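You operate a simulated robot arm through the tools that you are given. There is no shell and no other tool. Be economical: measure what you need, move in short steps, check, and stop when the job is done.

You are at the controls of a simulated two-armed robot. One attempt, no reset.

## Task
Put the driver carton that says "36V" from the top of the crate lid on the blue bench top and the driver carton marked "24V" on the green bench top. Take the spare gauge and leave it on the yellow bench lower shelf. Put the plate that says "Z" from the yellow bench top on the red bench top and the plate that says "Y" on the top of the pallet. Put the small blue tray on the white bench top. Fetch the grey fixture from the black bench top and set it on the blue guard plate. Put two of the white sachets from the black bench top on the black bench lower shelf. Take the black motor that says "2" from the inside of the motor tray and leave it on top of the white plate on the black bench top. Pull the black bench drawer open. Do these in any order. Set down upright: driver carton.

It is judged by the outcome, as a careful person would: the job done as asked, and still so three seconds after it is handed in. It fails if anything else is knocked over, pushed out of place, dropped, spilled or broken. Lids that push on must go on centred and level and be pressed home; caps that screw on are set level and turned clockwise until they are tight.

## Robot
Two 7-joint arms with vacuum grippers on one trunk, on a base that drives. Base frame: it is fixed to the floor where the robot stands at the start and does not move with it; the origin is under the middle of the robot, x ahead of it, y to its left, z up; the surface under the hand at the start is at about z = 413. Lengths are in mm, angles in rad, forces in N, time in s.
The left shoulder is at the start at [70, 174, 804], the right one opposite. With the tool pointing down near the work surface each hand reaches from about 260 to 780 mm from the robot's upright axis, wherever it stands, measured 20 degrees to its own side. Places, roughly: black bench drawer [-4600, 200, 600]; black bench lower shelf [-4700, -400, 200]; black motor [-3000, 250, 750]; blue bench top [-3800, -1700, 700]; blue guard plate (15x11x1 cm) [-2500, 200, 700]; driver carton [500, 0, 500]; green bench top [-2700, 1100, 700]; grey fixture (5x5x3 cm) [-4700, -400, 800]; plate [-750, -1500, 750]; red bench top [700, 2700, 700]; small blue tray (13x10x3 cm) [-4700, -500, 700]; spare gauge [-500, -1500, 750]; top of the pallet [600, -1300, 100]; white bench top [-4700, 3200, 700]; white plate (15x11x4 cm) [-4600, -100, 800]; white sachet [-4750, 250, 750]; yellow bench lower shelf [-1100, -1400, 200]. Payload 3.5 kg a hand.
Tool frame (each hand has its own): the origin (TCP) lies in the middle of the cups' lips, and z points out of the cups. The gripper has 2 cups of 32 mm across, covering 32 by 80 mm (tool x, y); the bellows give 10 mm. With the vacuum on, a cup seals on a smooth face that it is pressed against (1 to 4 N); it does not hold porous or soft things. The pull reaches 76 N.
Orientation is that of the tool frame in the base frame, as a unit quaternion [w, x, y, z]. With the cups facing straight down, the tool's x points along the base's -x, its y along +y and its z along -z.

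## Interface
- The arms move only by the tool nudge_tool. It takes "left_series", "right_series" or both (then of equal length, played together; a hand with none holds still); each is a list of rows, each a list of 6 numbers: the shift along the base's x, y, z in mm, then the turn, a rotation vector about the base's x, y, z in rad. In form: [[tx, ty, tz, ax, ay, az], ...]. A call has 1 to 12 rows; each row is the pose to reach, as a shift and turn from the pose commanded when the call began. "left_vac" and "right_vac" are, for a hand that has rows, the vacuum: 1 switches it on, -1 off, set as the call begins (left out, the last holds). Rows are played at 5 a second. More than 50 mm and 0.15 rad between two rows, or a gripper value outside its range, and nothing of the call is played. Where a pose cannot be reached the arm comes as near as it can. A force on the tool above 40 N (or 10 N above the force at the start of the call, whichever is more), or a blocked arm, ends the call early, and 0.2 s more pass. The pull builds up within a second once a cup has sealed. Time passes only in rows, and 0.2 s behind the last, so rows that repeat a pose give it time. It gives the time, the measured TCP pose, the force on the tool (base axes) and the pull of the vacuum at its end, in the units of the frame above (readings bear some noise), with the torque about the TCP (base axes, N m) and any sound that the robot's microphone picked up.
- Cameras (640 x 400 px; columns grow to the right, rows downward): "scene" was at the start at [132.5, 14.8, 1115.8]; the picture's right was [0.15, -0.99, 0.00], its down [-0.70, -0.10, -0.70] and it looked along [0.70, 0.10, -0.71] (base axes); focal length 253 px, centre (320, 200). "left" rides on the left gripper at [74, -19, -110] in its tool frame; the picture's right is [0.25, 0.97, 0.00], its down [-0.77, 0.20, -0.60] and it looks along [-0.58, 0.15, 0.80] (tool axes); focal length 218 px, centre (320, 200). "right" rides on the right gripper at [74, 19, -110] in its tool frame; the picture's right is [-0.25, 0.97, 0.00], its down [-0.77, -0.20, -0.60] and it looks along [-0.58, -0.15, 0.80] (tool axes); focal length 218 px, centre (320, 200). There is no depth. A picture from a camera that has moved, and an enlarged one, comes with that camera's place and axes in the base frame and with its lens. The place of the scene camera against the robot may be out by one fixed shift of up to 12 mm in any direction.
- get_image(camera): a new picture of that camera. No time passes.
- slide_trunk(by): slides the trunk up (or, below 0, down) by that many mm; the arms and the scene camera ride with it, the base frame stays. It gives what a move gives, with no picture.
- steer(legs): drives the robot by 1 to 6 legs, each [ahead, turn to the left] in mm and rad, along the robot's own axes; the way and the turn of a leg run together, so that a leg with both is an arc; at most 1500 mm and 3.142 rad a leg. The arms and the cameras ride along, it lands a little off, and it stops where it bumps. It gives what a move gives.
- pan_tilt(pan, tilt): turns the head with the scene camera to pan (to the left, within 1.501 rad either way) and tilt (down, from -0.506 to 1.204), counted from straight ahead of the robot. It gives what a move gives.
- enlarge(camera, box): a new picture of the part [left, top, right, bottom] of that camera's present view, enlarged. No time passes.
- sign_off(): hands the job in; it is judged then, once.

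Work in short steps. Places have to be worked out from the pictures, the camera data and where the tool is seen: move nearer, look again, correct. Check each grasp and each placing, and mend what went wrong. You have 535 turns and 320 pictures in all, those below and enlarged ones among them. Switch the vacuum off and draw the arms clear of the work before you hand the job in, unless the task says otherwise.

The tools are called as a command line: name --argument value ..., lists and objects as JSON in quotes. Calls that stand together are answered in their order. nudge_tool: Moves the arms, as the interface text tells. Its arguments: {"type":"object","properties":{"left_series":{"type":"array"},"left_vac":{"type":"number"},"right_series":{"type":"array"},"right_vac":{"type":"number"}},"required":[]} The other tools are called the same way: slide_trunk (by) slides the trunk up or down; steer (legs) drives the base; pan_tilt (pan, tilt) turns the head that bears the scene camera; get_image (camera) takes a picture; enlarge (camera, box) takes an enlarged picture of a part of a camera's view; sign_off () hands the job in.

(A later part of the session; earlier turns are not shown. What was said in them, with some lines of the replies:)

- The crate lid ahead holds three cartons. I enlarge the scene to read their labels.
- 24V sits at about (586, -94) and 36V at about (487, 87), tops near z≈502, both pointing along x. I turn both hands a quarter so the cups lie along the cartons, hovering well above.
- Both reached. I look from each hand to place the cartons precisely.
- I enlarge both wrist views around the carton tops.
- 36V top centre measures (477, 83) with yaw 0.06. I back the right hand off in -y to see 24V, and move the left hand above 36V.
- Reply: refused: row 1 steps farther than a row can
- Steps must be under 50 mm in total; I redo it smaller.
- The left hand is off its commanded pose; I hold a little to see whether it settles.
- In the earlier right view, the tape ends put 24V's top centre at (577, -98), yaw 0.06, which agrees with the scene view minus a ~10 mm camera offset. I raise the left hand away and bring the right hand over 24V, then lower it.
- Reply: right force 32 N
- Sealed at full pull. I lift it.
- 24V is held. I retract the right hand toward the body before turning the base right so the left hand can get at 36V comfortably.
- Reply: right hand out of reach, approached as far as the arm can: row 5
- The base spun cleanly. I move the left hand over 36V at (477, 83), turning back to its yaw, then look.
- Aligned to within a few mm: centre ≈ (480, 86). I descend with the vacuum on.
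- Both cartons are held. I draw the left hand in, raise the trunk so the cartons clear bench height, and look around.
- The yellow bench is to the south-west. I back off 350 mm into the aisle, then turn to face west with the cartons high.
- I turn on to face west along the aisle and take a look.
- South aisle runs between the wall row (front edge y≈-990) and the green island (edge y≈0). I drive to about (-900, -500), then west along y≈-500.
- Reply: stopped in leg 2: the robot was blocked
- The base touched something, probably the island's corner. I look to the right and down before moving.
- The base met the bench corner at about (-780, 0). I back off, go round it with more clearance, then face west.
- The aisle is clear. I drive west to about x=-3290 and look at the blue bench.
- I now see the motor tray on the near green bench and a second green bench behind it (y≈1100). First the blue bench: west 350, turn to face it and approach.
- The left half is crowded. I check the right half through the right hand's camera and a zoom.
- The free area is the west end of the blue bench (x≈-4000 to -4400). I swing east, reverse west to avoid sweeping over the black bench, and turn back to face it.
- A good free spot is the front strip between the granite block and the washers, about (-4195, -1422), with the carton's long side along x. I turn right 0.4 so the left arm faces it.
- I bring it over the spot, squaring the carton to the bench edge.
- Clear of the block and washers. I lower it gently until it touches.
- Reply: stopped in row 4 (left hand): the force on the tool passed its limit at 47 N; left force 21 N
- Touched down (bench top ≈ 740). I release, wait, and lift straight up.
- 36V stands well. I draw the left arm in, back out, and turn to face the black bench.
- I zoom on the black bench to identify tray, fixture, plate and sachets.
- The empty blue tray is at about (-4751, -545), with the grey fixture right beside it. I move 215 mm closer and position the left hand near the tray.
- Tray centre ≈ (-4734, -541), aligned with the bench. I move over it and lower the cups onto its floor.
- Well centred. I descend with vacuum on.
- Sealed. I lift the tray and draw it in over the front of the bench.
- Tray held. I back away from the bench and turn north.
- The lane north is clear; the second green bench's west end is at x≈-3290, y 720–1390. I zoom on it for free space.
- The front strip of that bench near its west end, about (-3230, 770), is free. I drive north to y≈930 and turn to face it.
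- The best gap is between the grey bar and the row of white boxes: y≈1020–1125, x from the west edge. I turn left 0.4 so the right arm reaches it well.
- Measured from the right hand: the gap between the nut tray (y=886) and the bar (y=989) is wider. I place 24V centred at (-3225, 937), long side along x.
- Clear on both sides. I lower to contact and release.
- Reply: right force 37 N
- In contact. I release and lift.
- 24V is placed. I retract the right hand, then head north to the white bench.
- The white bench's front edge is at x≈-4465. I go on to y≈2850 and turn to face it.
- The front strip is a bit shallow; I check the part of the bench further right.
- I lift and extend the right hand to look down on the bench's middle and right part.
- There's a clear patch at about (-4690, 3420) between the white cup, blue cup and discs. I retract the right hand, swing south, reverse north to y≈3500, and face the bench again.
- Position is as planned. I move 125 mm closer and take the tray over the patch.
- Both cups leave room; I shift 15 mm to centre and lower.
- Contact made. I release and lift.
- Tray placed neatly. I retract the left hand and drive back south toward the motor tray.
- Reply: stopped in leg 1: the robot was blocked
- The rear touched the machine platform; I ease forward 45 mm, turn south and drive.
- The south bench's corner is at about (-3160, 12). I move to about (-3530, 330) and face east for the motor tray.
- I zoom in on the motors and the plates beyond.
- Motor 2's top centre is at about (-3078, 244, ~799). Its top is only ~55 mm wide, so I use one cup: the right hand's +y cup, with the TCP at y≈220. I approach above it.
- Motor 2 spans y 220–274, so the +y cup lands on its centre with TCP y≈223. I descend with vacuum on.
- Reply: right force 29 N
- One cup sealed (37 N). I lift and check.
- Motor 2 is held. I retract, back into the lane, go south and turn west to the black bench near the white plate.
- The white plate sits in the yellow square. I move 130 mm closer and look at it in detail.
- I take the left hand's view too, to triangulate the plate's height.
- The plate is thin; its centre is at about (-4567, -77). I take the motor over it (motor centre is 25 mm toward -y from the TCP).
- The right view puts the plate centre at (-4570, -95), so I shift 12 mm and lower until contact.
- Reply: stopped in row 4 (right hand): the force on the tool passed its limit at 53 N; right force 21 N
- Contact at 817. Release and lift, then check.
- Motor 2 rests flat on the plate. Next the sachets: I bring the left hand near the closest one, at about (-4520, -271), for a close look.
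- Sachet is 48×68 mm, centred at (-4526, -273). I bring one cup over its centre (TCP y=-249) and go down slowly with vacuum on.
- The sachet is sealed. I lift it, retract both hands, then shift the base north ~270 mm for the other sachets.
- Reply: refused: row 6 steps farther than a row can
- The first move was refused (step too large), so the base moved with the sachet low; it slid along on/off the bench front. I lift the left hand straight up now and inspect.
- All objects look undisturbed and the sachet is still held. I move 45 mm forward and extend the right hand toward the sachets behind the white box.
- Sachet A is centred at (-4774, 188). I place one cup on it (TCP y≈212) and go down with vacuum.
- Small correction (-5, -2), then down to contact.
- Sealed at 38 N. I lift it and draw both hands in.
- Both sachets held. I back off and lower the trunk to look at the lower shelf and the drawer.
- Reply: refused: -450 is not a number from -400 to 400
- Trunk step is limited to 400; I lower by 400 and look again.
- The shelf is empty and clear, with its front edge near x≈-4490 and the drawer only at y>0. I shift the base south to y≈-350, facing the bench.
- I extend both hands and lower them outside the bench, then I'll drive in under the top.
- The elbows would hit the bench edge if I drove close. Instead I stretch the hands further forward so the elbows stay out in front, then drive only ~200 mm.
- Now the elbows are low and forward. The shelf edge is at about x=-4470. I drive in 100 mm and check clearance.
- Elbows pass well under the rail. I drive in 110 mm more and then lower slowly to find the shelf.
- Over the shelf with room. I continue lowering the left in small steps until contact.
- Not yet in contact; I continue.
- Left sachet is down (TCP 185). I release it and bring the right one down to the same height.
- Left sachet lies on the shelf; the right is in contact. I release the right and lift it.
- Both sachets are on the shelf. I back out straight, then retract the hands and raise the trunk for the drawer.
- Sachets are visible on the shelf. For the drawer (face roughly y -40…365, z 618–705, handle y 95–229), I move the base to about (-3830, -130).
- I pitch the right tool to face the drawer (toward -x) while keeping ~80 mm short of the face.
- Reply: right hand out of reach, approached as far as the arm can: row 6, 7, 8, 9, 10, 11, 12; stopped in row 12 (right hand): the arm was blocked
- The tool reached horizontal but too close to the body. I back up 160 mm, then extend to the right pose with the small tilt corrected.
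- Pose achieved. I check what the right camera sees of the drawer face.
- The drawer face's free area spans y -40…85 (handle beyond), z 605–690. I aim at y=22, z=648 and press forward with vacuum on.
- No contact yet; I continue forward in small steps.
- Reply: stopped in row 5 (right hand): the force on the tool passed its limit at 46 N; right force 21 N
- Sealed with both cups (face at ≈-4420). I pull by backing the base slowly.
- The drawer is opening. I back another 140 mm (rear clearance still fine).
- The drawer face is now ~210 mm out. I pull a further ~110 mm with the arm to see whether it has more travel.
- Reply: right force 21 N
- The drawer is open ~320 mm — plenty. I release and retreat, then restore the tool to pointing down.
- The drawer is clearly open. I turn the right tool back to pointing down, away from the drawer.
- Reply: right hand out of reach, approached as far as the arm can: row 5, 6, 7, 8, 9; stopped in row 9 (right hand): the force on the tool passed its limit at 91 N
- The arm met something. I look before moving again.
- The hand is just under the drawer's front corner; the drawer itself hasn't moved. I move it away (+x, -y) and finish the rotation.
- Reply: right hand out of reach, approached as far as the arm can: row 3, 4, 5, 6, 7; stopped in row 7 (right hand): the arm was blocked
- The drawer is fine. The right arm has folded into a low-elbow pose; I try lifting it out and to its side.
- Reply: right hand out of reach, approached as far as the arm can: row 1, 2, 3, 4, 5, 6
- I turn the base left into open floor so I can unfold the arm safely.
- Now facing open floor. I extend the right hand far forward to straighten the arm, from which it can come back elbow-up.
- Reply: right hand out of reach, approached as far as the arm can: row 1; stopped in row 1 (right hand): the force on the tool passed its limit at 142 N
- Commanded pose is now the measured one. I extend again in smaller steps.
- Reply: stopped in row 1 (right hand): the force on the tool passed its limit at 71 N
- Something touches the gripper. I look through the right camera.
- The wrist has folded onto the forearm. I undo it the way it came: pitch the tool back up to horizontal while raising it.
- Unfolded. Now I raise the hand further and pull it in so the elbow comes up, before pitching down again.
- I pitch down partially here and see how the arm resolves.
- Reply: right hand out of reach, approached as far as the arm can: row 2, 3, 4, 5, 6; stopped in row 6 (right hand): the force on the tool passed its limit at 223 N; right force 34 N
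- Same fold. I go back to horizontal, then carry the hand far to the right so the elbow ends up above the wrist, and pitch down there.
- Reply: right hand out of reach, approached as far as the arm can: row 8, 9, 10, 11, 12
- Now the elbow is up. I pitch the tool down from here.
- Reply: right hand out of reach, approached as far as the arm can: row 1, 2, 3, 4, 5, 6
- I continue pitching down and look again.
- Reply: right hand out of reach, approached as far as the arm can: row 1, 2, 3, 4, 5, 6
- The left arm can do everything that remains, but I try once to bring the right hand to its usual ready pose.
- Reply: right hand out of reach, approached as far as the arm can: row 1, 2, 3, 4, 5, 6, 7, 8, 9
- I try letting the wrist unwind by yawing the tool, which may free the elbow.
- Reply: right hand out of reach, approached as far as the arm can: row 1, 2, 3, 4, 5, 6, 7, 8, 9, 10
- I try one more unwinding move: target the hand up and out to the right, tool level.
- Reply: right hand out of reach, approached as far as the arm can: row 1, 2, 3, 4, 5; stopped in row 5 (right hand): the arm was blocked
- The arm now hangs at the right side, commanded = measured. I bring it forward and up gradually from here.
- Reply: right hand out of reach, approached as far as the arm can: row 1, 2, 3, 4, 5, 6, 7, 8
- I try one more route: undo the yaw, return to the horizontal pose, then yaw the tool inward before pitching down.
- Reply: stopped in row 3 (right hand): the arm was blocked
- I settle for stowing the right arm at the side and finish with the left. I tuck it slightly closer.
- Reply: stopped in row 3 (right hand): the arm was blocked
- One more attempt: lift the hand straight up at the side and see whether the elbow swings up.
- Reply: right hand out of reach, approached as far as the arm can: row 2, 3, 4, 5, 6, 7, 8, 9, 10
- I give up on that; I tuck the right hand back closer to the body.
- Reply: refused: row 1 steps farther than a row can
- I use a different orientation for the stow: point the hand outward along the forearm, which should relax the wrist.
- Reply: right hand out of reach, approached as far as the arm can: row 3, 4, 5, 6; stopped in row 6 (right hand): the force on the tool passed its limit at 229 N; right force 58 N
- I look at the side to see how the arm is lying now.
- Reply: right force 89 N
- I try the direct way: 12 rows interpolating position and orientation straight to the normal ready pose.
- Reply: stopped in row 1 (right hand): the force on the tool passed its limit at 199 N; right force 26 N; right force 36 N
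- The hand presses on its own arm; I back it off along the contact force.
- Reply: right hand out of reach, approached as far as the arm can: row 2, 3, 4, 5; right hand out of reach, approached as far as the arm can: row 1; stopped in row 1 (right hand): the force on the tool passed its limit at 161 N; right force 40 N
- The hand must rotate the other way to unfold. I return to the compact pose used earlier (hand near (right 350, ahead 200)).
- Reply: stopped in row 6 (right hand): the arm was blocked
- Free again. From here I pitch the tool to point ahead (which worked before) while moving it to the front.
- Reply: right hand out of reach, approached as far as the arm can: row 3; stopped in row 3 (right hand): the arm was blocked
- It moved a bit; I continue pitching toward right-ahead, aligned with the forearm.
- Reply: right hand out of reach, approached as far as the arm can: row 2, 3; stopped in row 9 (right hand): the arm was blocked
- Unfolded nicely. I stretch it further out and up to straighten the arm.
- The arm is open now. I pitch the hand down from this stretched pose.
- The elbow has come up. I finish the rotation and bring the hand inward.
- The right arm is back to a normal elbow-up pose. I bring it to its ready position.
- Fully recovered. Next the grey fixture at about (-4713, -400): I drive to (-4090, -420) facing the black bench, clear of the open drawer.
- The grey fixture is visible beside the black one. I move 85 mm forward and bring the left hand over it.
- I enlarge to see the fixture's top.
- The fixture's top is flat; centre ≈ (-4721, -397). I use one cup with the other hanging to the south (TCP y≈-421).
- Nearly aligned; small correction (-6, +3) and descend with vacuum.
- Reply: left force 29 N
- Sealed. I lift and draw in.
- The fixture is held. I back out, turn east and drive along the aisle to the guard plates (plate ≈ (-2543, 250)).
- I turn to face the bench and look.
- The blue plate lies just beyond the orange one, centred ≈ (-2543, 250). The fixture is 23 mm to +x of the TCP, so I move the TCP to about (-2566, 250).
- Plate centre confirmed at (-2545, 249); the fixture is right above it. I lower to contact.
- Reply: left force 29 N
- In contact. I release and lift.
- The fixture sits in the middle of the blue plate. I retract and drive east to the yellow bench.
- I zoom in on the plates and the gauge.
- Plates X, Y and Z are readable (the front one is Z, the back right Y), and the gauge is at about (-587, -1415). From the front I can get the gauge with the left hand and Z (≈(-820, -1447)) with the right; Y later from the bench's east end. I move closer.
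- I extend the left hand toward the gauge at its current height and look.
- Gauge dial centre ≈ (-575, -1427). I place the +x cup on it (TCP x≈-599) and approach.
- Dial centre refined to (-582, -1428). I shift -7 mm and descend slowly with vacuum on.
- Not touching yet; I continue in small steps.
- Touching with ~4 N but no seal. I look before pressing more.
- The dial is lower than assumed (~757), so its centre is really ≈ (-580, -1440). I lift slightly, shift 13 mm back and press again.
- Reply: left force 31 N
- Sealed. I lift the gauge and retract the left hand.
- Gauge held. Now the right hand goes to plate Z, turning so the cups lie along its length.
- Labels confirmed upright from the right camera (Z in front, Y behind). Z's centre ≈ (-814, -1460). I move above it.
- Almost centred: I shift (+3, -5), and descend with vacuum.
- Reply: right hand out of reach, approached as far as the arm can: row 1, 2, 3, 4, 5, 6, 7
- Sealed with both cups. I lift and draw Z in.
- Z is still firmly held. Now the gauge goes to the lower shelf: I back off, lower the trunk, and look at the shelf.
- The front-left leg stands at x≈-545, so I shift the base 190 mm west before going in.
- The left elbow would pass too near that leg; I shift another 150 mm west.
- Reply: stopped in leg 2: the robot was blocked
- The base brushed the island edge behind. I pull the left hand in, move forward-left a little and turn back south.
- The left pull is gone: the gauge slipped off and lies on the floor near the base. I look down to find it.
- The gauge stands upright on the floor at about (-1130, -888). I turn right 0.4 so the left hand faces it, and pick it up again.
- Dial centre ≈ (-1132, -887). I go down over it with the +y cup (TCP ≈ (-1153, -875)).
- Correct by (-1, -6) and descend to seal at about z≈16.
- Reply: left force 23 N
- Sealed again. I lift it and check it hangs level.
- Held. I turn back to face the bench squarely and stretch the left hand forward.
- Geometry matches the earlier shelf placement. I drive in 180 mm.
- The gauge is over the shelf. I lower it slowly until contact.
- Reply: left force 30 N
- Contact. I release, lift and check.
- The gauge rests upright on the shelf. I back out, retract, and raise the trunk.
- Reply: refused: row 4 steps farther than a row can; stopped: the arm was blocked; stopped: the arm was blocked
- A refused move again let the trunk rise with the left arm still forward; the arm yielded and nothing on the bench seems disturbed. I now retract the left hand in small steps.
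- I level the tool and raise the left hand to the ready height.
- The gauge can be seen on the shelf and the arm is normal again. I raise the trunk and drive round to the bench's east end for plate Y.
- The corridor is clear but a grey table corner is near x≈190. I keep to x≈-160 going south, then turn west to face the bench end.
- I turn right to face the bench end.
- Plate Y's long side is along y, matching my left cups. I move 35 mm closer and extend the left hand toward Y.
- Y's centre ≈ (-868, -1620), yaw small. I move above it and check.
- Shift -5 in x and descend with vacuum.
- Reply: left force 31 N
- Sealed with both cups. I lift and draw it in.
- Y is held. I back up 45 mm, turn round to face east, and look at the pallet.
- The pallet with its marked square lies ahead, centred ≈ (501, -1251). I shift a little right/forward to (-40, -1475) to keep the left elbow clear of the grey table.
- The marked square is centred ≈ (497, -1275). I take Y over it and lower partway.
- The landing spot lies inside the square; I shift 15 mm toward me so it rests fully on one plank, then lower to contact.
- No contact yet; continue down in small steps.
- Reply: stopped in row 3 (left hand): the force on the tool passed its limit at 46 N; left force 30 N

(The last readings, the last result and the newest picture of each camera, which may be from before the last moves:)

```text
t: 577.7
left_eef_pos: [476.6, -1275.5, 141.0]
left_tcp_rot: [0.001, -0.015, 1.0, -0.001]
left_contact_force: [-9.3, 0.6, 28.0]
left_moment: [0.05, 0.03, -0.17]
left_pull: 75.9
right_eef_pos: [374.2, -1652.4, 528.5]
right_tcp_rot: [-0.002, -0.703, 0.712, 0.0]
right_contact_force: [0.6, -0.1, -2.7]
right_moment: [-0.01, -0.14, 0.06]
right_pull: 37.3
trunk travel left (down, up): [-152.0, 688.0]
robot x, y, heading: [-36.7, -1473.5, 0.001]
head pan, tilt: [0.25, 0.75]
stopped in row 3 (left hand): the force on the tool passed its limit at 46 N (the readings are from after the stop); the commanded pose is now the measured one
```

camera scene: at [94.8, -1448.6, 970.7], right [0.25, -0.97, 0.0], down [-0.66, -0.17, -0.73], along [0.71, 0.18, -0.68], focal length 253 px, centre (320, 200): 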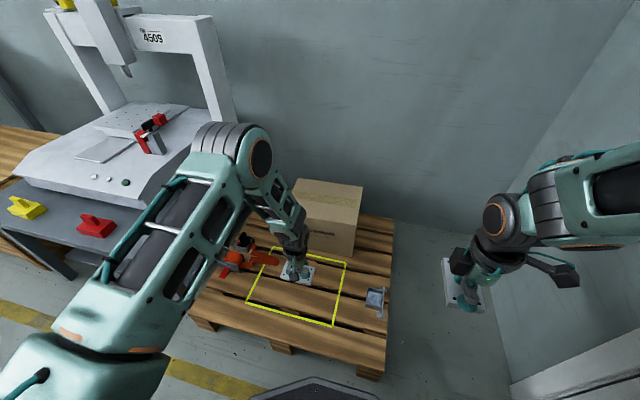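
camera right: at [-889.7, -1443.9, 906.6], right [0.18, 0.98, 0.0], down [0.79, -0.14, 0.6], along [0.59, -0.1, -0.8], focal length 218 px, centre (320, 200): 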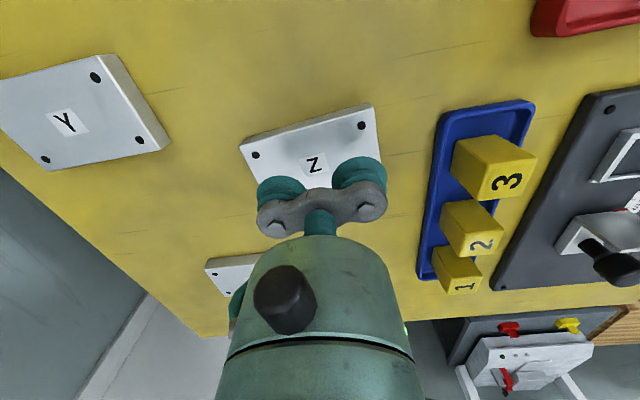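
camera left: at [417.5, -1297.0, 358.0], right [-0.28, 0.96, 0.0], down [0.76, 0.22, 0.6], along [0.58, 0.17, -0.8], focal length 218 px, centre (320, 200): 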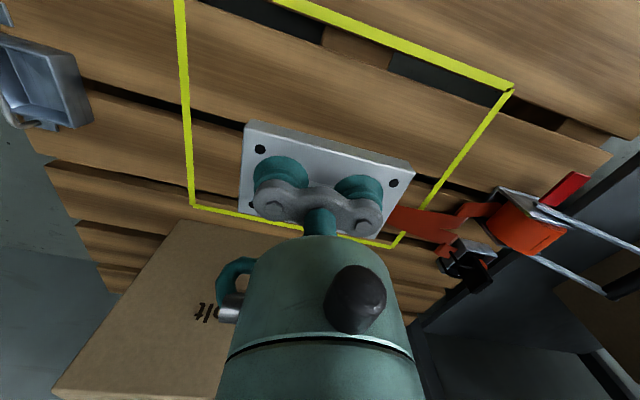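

Contact. Release and lift.

nudge_tool --left_series '[[0, 0, 1, 0, 0, 0], [0, 0, 2, 0, 0, 0], [0, 0, 2, 0, 0, 0], [0, 0, 6, 0, 0, 0], [0, 0, 20, 0, 0, 0], [0, 0, 60, 0, 0, 0], [0, 0, 105, 0, 0, 0], [0, 0, 150, 0, 0, 0], [0, 0, 195, 0, 0, 0], [0, 0, 240, 0, 0, 0]]' --left_vac -1

get_image --camera "left"

```text
t: 579.9
left_eef_pos: [476.7, -1276.6, 378.2]
left_tcp_rot: [0.001, -0.014, 1.0, -0.001]
left_contact_force: [0.8, -0.2, 0.0]
left_moment: [0.01, 0.01, 0.01]
left_pull: 0.1
right_eef_pos: [375.4, -1652.9, 527.6]
right_tcp_rot: [-0.003, -0.703, 0.711, 0.0]
right_contact_force: [-0.3, 0.0, -2.8]
right_moment: [-0.02, -0.12, -0.01]
right_pull: 38.0
trunk travel left (down, up): [-152.0, 688.0]
robot x, y, heading: [-36.1, -1473.5, 0.001]
head pan, tilt: [0.25, 0.75]
```

```text
103 pictures are left
camera left: at [403.3, -1296.7, 490.0], right [-0.28, 0.96, 0.0], down [0.77, 0.23, 0.6], along [0.58, 0.17, -0.8], focal length 218 px, centre (320, 200)
```

left: 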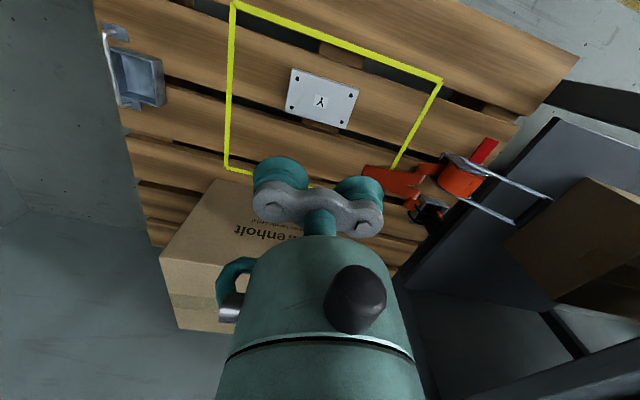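

Y lies in the marked square on the pallet. I retract the left hand (steps under 50 mm).

nudge_tool --left_series '[[-20, -8, 30, 0, 0, 0], [-40, -16, 60, 0, 0, 0], [-60, -24, 90, 0, 0, 0], [-80, -32, 120, 0, 0, 0], [-100, -40, 148, 0, 0, 0]]'

```text
t: 581.1
left_eef_pos: [374.4, -1317.0, 525.3]
left_tcp_rot: [-0.001, -0.014, 1.0, -0.001]
left_contact_force: [0.9, -0.5, 0.0]
left_moment: [0.01, 0.0, -0.04]
left_pull: 0.0
right_eef_pos: [376.3, -1651.9, 527.6]
right_tcp_rot: [-0.003, -0.703, 0.712, -0.001]
right_contact_force: [0.1, 0.2, -2.3]
right_moment: [-0.01, -0.13, 0.02]
right_pull: 37.9
trunk travel left (down, up): [-152.0, 688.0]
robot x, y, heading: [-38.8, -1470.3, -0.003]
head pan, tilt: [0.25, 0.75]
```

I raise the trunk, then head north through the corridor.

slide_trunk --by 400

steer --legs '[[0, 2.2], [180, 0], [0, -0.61], [930, 0]]'

pan_tilt --pan 0.0 --tilt 0.4

get_image --camera "scene"

```text
t: 585.0
left_eef_pos: [376.4, -1317.0, 924.8]
left_tcp_rot: [-0.001, -0.015, 1.0, -0.001]
left_contact_force: [-0.2, -0.8, 0.6]
left_moment: [0.01, 0.02, 0.01]
left_pull: 0.0
right_eef_pos: [376.0, -1652.2, 928.0]
right_tcp_rot: [-0.003, -0.703, 0.711, 0.0]
right_contact_force: [1.0, 0.6, -2.6]
right_moment: [0.0, -0.15, 0.05]
right_pull: 37.6
trunk travel left (down, up): [-552.0, 288.0]
robot x, y, heading: [-39.4, -1472.7, 0.005]
head pan, tilt: [0.25, 0.75]
```

```text
t: 597.9
left_eef_pos: [-335.2, 13.0, 926.5]
left_tcp_rot: [-0.001, 0.727, -0.687, 0.001]
left_contact_force: [-0.2, -0.2, 0.6]
left_moment: [0.0, 0.02, 0.02]
left_pull: 0.1
right_eef_pos: [0.2, 20.1, 926.7]
right_tcp_rot: [0.001, 1.0, 0.007, 0.002]
right_contact_force: [-0.2, -0.1, -2.2]
right_moment: [0.16, 0.0, 0.02]
right_pull: 37.5
trunk travel left (down, up): [-552.0, 288.0]
robot x, y, heading: [-172.2, -396.0, 1.597]
head pan, tilt: [0.25, 0.75]
```

```text
t: 598.7
left_eef_pos: [-335.4, 12.0, 926.3]
left_tcp_rot: [0.0, 0.727, -0.687, 0.001]
left_contact_force: [0.2, 0.0, 0.1]
left_moment: [-0.01, 0.01, 0.0]
left_pull: 0.0
right_eef_pos: [-1.2, 21.7, 927.3]
right_tcp_rot: [0.002, 1.0, 0.008, 0.002]
right_contact_force: [-0.2, -0.3, -3.0]
right_moment: [0.14, 0.0, 0.0]
right_pull: 37.7
trunk travel left (down, up): [-552.0, 288.0]
robot x, y, heading: [-169.3, -395.0, 1.596]
head pan, tilt: [0.0, 0.4]
```

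```text
102 pictures are left
camera scene: at [-171.7, -252.2, 1401.7], right [1.0, 0.03, 0.0], down [0.01, -0.39, -0.92], along [-0.03, 0.92, -0.39], focal length 253 px, centre (320, 200)
```

scene: 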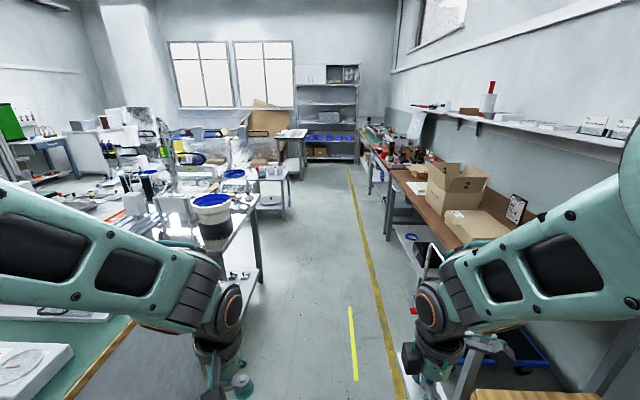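

The lane north is clear (x from about -650 to 400). I drive up to y≈2450.

steer --legs '[[0, -0.03], [1450, 0], [1400, 0]]'

pan_tilt --pan -0.9 --tilt 0.5

get_image --camera "scene"

```text
t: 612.9
left_eef_pos: [-295.9, 2886.3, 925.4]
left_tcp_rot: [0.0, 0.714, -0.7, 0.001]
left_contact_force: [-0.3, -0.2, 0.1]
left_moment: [-0.02, 0.0, 0.02]
left_pull: 0.1
right_eef_pos: [40.5, 2884.2, 928.5]
right_tcp_rot: [0.002, 1.0, -0.01, 0.002]
right_contact_force: [-1.1, -0.1, -2.7]
right_moment: [0.15, 0.0, -0.01]
right_pull: 38.1
trunk travel left (down, up): [-552.0, 288.0]
robot x, y, heading: [-143.6, 2468.1, 1.558]
head pan, tilt: [0.0, 0.4]
```

```text
t: 614.1
left_eef_pos: [-294.0, 2885.5, 925.9]
left_tcp_rot: [0.0, 0.715, -0.699, 0.001]
left_contact_force: [0.2, -0.8, -0.5]
left_moment: [0.02, -0.03, 0.05]
left_pull: 0.0
right_eef_pos: [40.7, 2883.2, 927.0]
right_tcp_rot: [0.001, 1.0, -0.01, 0.001]
right_contact_force: [-0.3, -0.7, -3.0]
right_moment: [0.14, 0.0, 0.0]
right_pull: 37.5
trunk travel left (down, up): [-552.0, 288.0]
robot x, y, heading: [-141.4, 2469.2, 1.565]
head pan, tilt: [-0.901, 0.499]
```

```text
101 pictures are left
camera scene: at [-68.9, 2579.3, 1392.7], right [0.62, -0.79, 0.0], down [-0.38, -0.3, -0.88], along [0.69, 0.54, -0.48], focal length 253 px, centre (320, 200)
```

scene: 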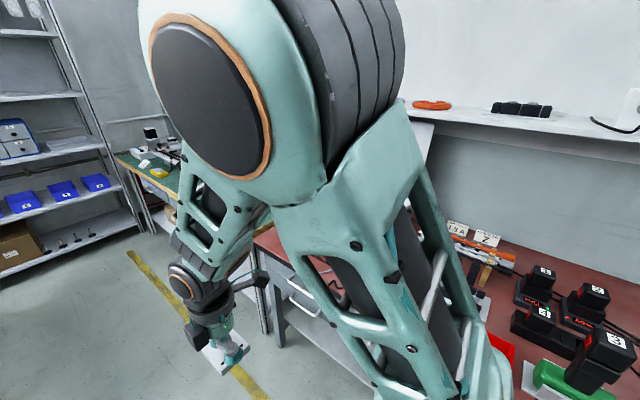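

The red bench is on the right. I turn to face it.

steer --legs '[[0, -1.56]]'

pan_tilt --pan 0.0 --tilt 0.55

get_image --camera "scene"

```text
t: 618.3
left_eef_pos: [272.8, 2623.1, 925.3]
left_tcp_rot: [-0.001, -0.013, 1.0, -0.002]
left_contact_force: [-0.1, 0.3, 0.5]
left_moment: [0.01, 0.01, 0.01]
left_pull: 0.0
right_eef_pos: [271.0, 2289.2, 927.2]
right_tcp_rot: [-0.003, -0.703, 0.711, 0.0]
right_contact_force: [-0.4, 0.7, -3.3]
right_moment: [-0.01, -0.11, 0.01]
right_pull: 38.1
trunk travel left (down, up): [-552.0, 288.0]
robot x, y, heading: [-145.7, 2471.7, 0.002]
head pan, tilt: [-0.901, 0.499]
```

```text
t: 619.5
left_eef_pos: [271.4, 2625.7, 925.6]
left_tcp_rot: [-0.001, -0.014, 1.0, -0.001]
left_contact_force: [0.4, 0.0, 0.2]
left_moment: [-0.01, -0.01, 0.0]
left_pull: 0.1
right_eef_pos: [270.4, 2289.5, 927.5]
right_tcp_rot: [-0.002, -0.703, 0.711, 0.0]
right_contact_force: [0.4, -0.3, -3.4]
right_moment: [-0.04, -0.14, 0.0]
right_pull: 37.3
trunk travel left (down, up): [-552.0, 288.0]
robot x, y, heading: [-147.1, 2471.3, -0.0]
head pan, tilt: [0.0, 0.55]
```

```text
100 pictures are left
camera scene: at [-0.5, 2472.8, 1388.1], right [0.0, -1.0, 0.0], down [-0.52, 0.0, -0.85], along [0.85, 0.0, -0.52], focal length 253 px, centre (320, 200)
```

scene: 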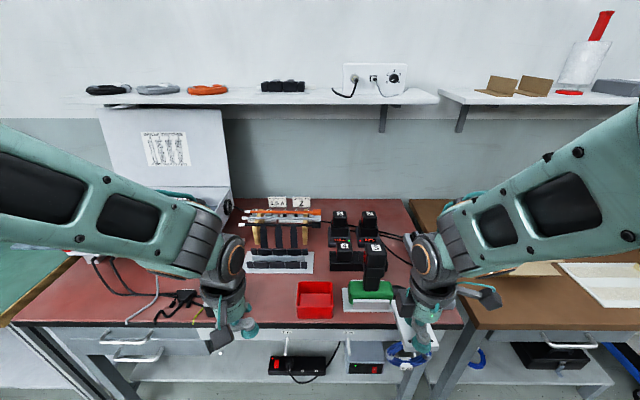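

The front part of the red bench left of the red tray is free, around (490, 2650). I turn left 0.55 so the right hand (holding Z) faces it.

steer --legs '[[0, 0.55]]'

get_image --camera "right"

get_image --camera "scene"

```text
t: 621.5
left_eef_pos: [132.4, 2817.3, 925.4]
left_tcp_rot: [0.0, -0.283, 0.959, -0.002]
left_contact_force: [-0.5, -0.4, 0.4]
left_moment: [0.01, 0.01, 0.03]
left_pull: 0.1
right_eef_pos: [304.3, 2529.6, 928.1]
right_tcp_rot: [0.003, 0.868, -0.497, 0.001]
right_contact_force: [0.2, 0.5, -3.1]
right_moment: [0.09, -0.15, 0.01]
right_pull: 38.0
trunk travel left (down, up): [-552.0, 288.0]
robot x, y, heading: [-143.9, 2470.6, 0.549]
head pan, tilt: [0.0, 0.55]
```

```text
99 pictures are left
camera right: at [325.2, 2457.4, 1037.2], right [-0.96, -0.27, 0.0], down [-0.22, 0.77, 0.6], along [-0.17, 0.58, -0.8], focal length 218 px, centre (320, 200)
```

right: 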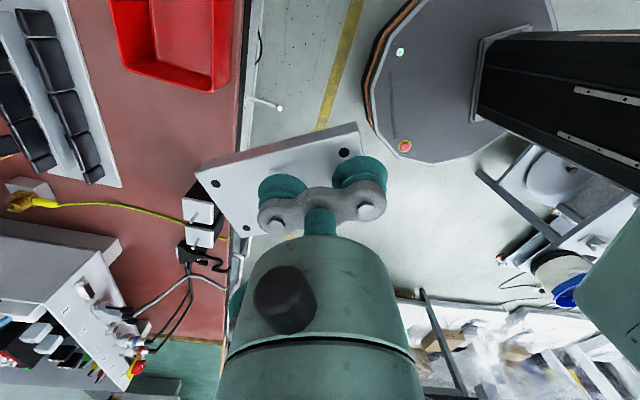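

```text
98 pictures are left
camera scene: at [-20.9, 2545.6, 1388.1], right [0.52, -0.85, 0.0], down [-0.45, -0.27, -0.85], along [0.73, 0.44, -0.52], focal length 253 px, centre (320, 200)
```

scene: 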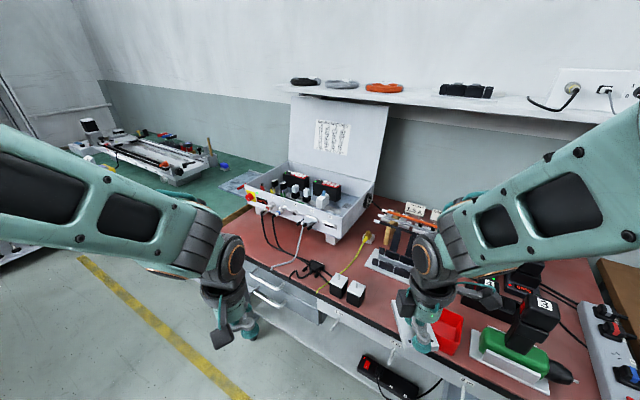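

Free patch: x 405–580, y 2555–2700 (between the red tray and the plug boxes with the yellow cable). I aim Z's centre at (490, 2625), squared to the bench.

nudge_tool --right_series '[[30, 16, 0, 0, 0, -0.09], [60, 32, 0, 0, 0, -0.18], [90, 48, 0, 0, 0, -0.27], [120, 64, 0, 0, 0, -0.36], [150, 80, -10, 0, 0, -0.45], [178, 95, -30, 0, 0, -0.53], [178, 95, -70, 0, 0, -0.53], [178, 95, -105, 0, 0, -0.53]]'

get_image --camera "right"

enlarge --camera "scene" --box '[300, 220, 500, 345]'

```text
t: 623.2
left_eef_pos: [132.8, 2818.0, 924.3]
left_tcp_rot: [-0.001, -0.282, 0.959, -0.002]
left_contact_force: [0.6, 0.1, -1.0]
left_moment: [0.0, 0.0, 0.03]
left_pull: 0.1
right_eef_pos: [483.2, 2626.1, 822.0]
right_tcp_rot: [-0.004, -0.707, 0.707, 0.0]
right_contact_force: [0.5, -0.1, -1.8]
right_moment: [-0.02, -0.15, 0.03]
right_pull: 37.8
trunk travel left (down, up): [-552.0, 288.0]
robot x, y, heading: [-143.3, 2469.6, 0.545]
head pan, tilt: [0.0, 0.55]
```

```text
97 pictures are left
camera right: at [464.9, 2552.3, 932.0], right [-0.97, 0.25, 0.0], down [0.2, 0.77, 0.6], along [0.15, 0.58, -0.8], focal length 218 px, centre (320, 200)
```

right: 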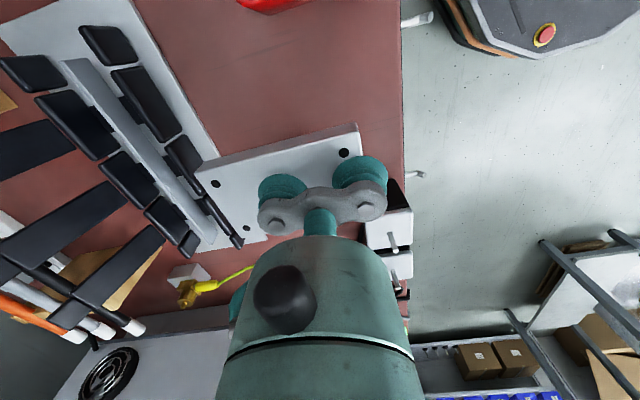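

```text
3.20 times, centred on (400, 282) of scene
camera zoom: at [-19.5, 2545.9, 1388.0], right [0.52, -0.85, 0.0], down [-0.45, -0.27, -0.85], along [0.73, 0.44, -0.52], focal length 808 px, centre (64, -64)
```

zoom: 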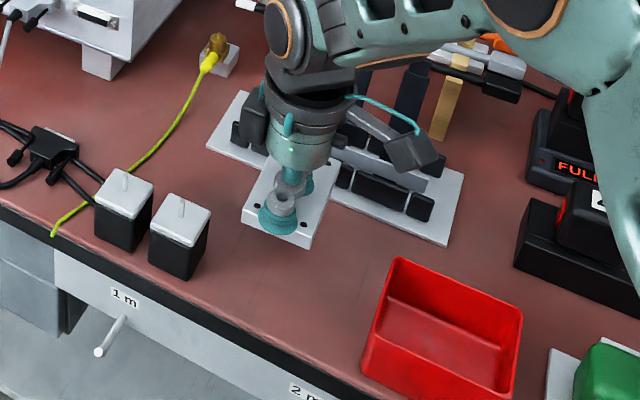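

All clear. I lower to contact.

nudge_tool --right_series '[[0, 0, -30, 0, 0, 0], [0, 0, -50, 0, 0, 0], [0, 0, -56, 0, 0, 0], [0, 0, -60, 0, 0, 0], [0, 0, -64, 0, 0, 0], [0, 0, -68, 0, 0, 0], [0, 0, -71, 0, 0, 0]]'

```text
t: 624.9
left_eef_pos: [129.6, 2816.3, 926.4]
left_tcp_rot: [0.001, -0.283, 0.959, -0.002]
left_contact_force: [0.3, 0.1, 0.0]
left_moment: [-0.03, 0.0, 0.0]
left_pull: 0.0
right_eef_pos: [483.1, 2624.2, 754.5]
right_tcp_rot: [0.001, -0.707, 0.707, -0.001]
right_contact_force: [1.7, -0.4, 27.8]
right_moment: [0.21, -0.41, 0.13]
right_pull: 38.2
trunk travel left (down, up): [-552.0, 288.0]
robot x, y, heading: [-143.8, 2472.6, 0.547]
head pan, tilt: [0.0, 0.55]
```

Contact. I release and lift.

nudge_tool --right_series '[[0, 0, 3, 0, 0, 0], [0, 0, 4, 0, 0, 0], [0, 0, 4, 0, 0, 0], [0, 0, 8, 0, 0, 0], [0, 0, 25, 0, 0, 0], [0, 0, 70, 0, 0, 0], [0, 0, 115, 0, 0, 0], [0, 0, 160, 0, 0, 0], [0, 0, 175, 0, 0, 0]]' --right_vac -1

get_image --camera "right"

```text
t: 626.9
left_eef_pos: [132.0, 2817.4, 923.8]
left_tcp_rot: [-0.001, -0.282, 0.959, -0.002]
left_contact_force: [0.1, -0.7, -0.1]
left_moment: [-0.03, 0.01, 0.02]
left_pull: 0.0
right_eef_pos: [481.9, 2624.0, 925.0]
right_tcp_rot: [0.003, 0.707, -0.707, -0.001]
right_contact_force: [-0.6, -0.4, -0.3]
right_moment: [-0.01, -0.03, -0.01]
right_pull: 0.1
trunk travel left (down, up): [-552.0, 288.0]
robot x, y, heading: [-139.8, 2474.4, 0.547]
head pan, tilt: [0.0, 0.55]
```

```text
95 pictures are left
camera right: at [463.4, 2551.7, 1035.3], right [-0.97, 0.25, 0.0], down [0.2, 0.77, 0.6], along [0.15, 0.58, -0.8], focal length 218 px, centre (320, 200)
```

right: 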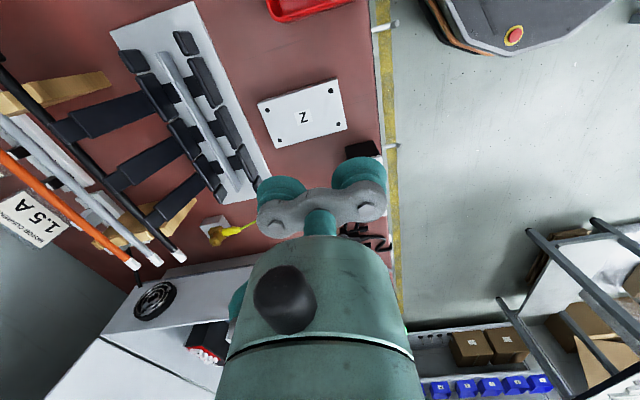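

Z lies flat on the red bench. I draw the right arm clear of the work.

nudge_tool --right_series '[[-30, -16, 0, 0, 0, 0], [-60, -32, 0, 0, 0, 0], [-90, -48, 0, 0, 0, 0], [-120, -64, 0, 0, 0, 0], [-150, -80, 0, 0, 0, 0], [-175, -95, 0, 0, 0, 0]]'

get_image --camera "scene"

```text
t: 628.2
left_eef_pos: [129.4, 2817.2, 924.6]
left_tcp_rot: [0.001, -0.283, 0.959, -0.002]
left_contact_force: [-0.3, -0.4, -1.2]
left_moment: [-0.01, -0.03, 0.02]
left_pull: 0.0
right_eef_pos: [306.9, 2530.4, 926.7]
right_tcp_rot: [0.002, 0.708, -0.706, 0.0]
right_contact_force: [-0.7, 0.0, 0.1]
right_moment: [0.0, 0.01, -0.03]
right_pull: 0.1
trunk travel left (down, up): [-552.0, 288.0]
robot x, y, heading: [-140.1, 2471.4, 0.553]
head pan, tilt: [0.0, 0.55]
```

```text
94 pictures are left
camera scene: at [-22.1, 2544.8, 1388.2], right [0.52, -0.85, 0.0], down [-0.45, -0.27, -0.85], along [0.73, 0.44, -0.52], focal length 253 px, centre (320, 200)
```

scene: 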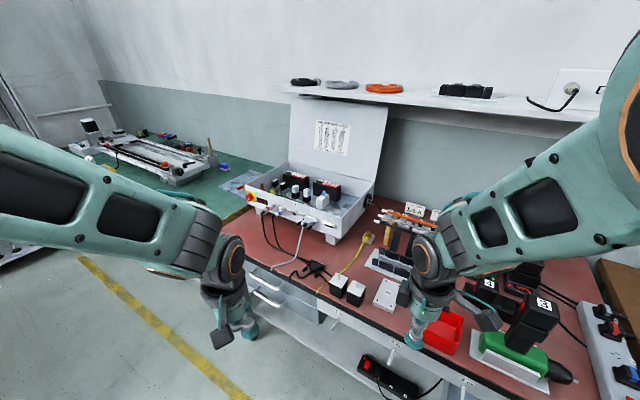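

All the items are placed, the vacuum is off on both hands and the arms are clear. I hand in the job.

sign_off

```text
The job is handed in.
```

I handed in the job with every item where you asked, but I dropped the spare gauge once on the way. It fell from about 30 cm to the floor and landed face up. I picked it up and set it upright on the yellow bench lower shelf, but I can't tell whether the fall damaged it.

These also went wrong, and I saw no visible damage from any of them:
- **First sachet:** it slid along the front of the black bench when I drove with the hand still low.
- **Base bumps:** the base touched the corner and front edge of the near green bench, and a machine platform near the white bench.
- **Right hand:** it hit something by the open drawer hard enough to trip the force limit. The drawer stayed open.
- **Left arm:** it jammed while I raised the trunk with the arm still under the yellow bench top.

I didn't go back at the end to look over the earlier placements again.
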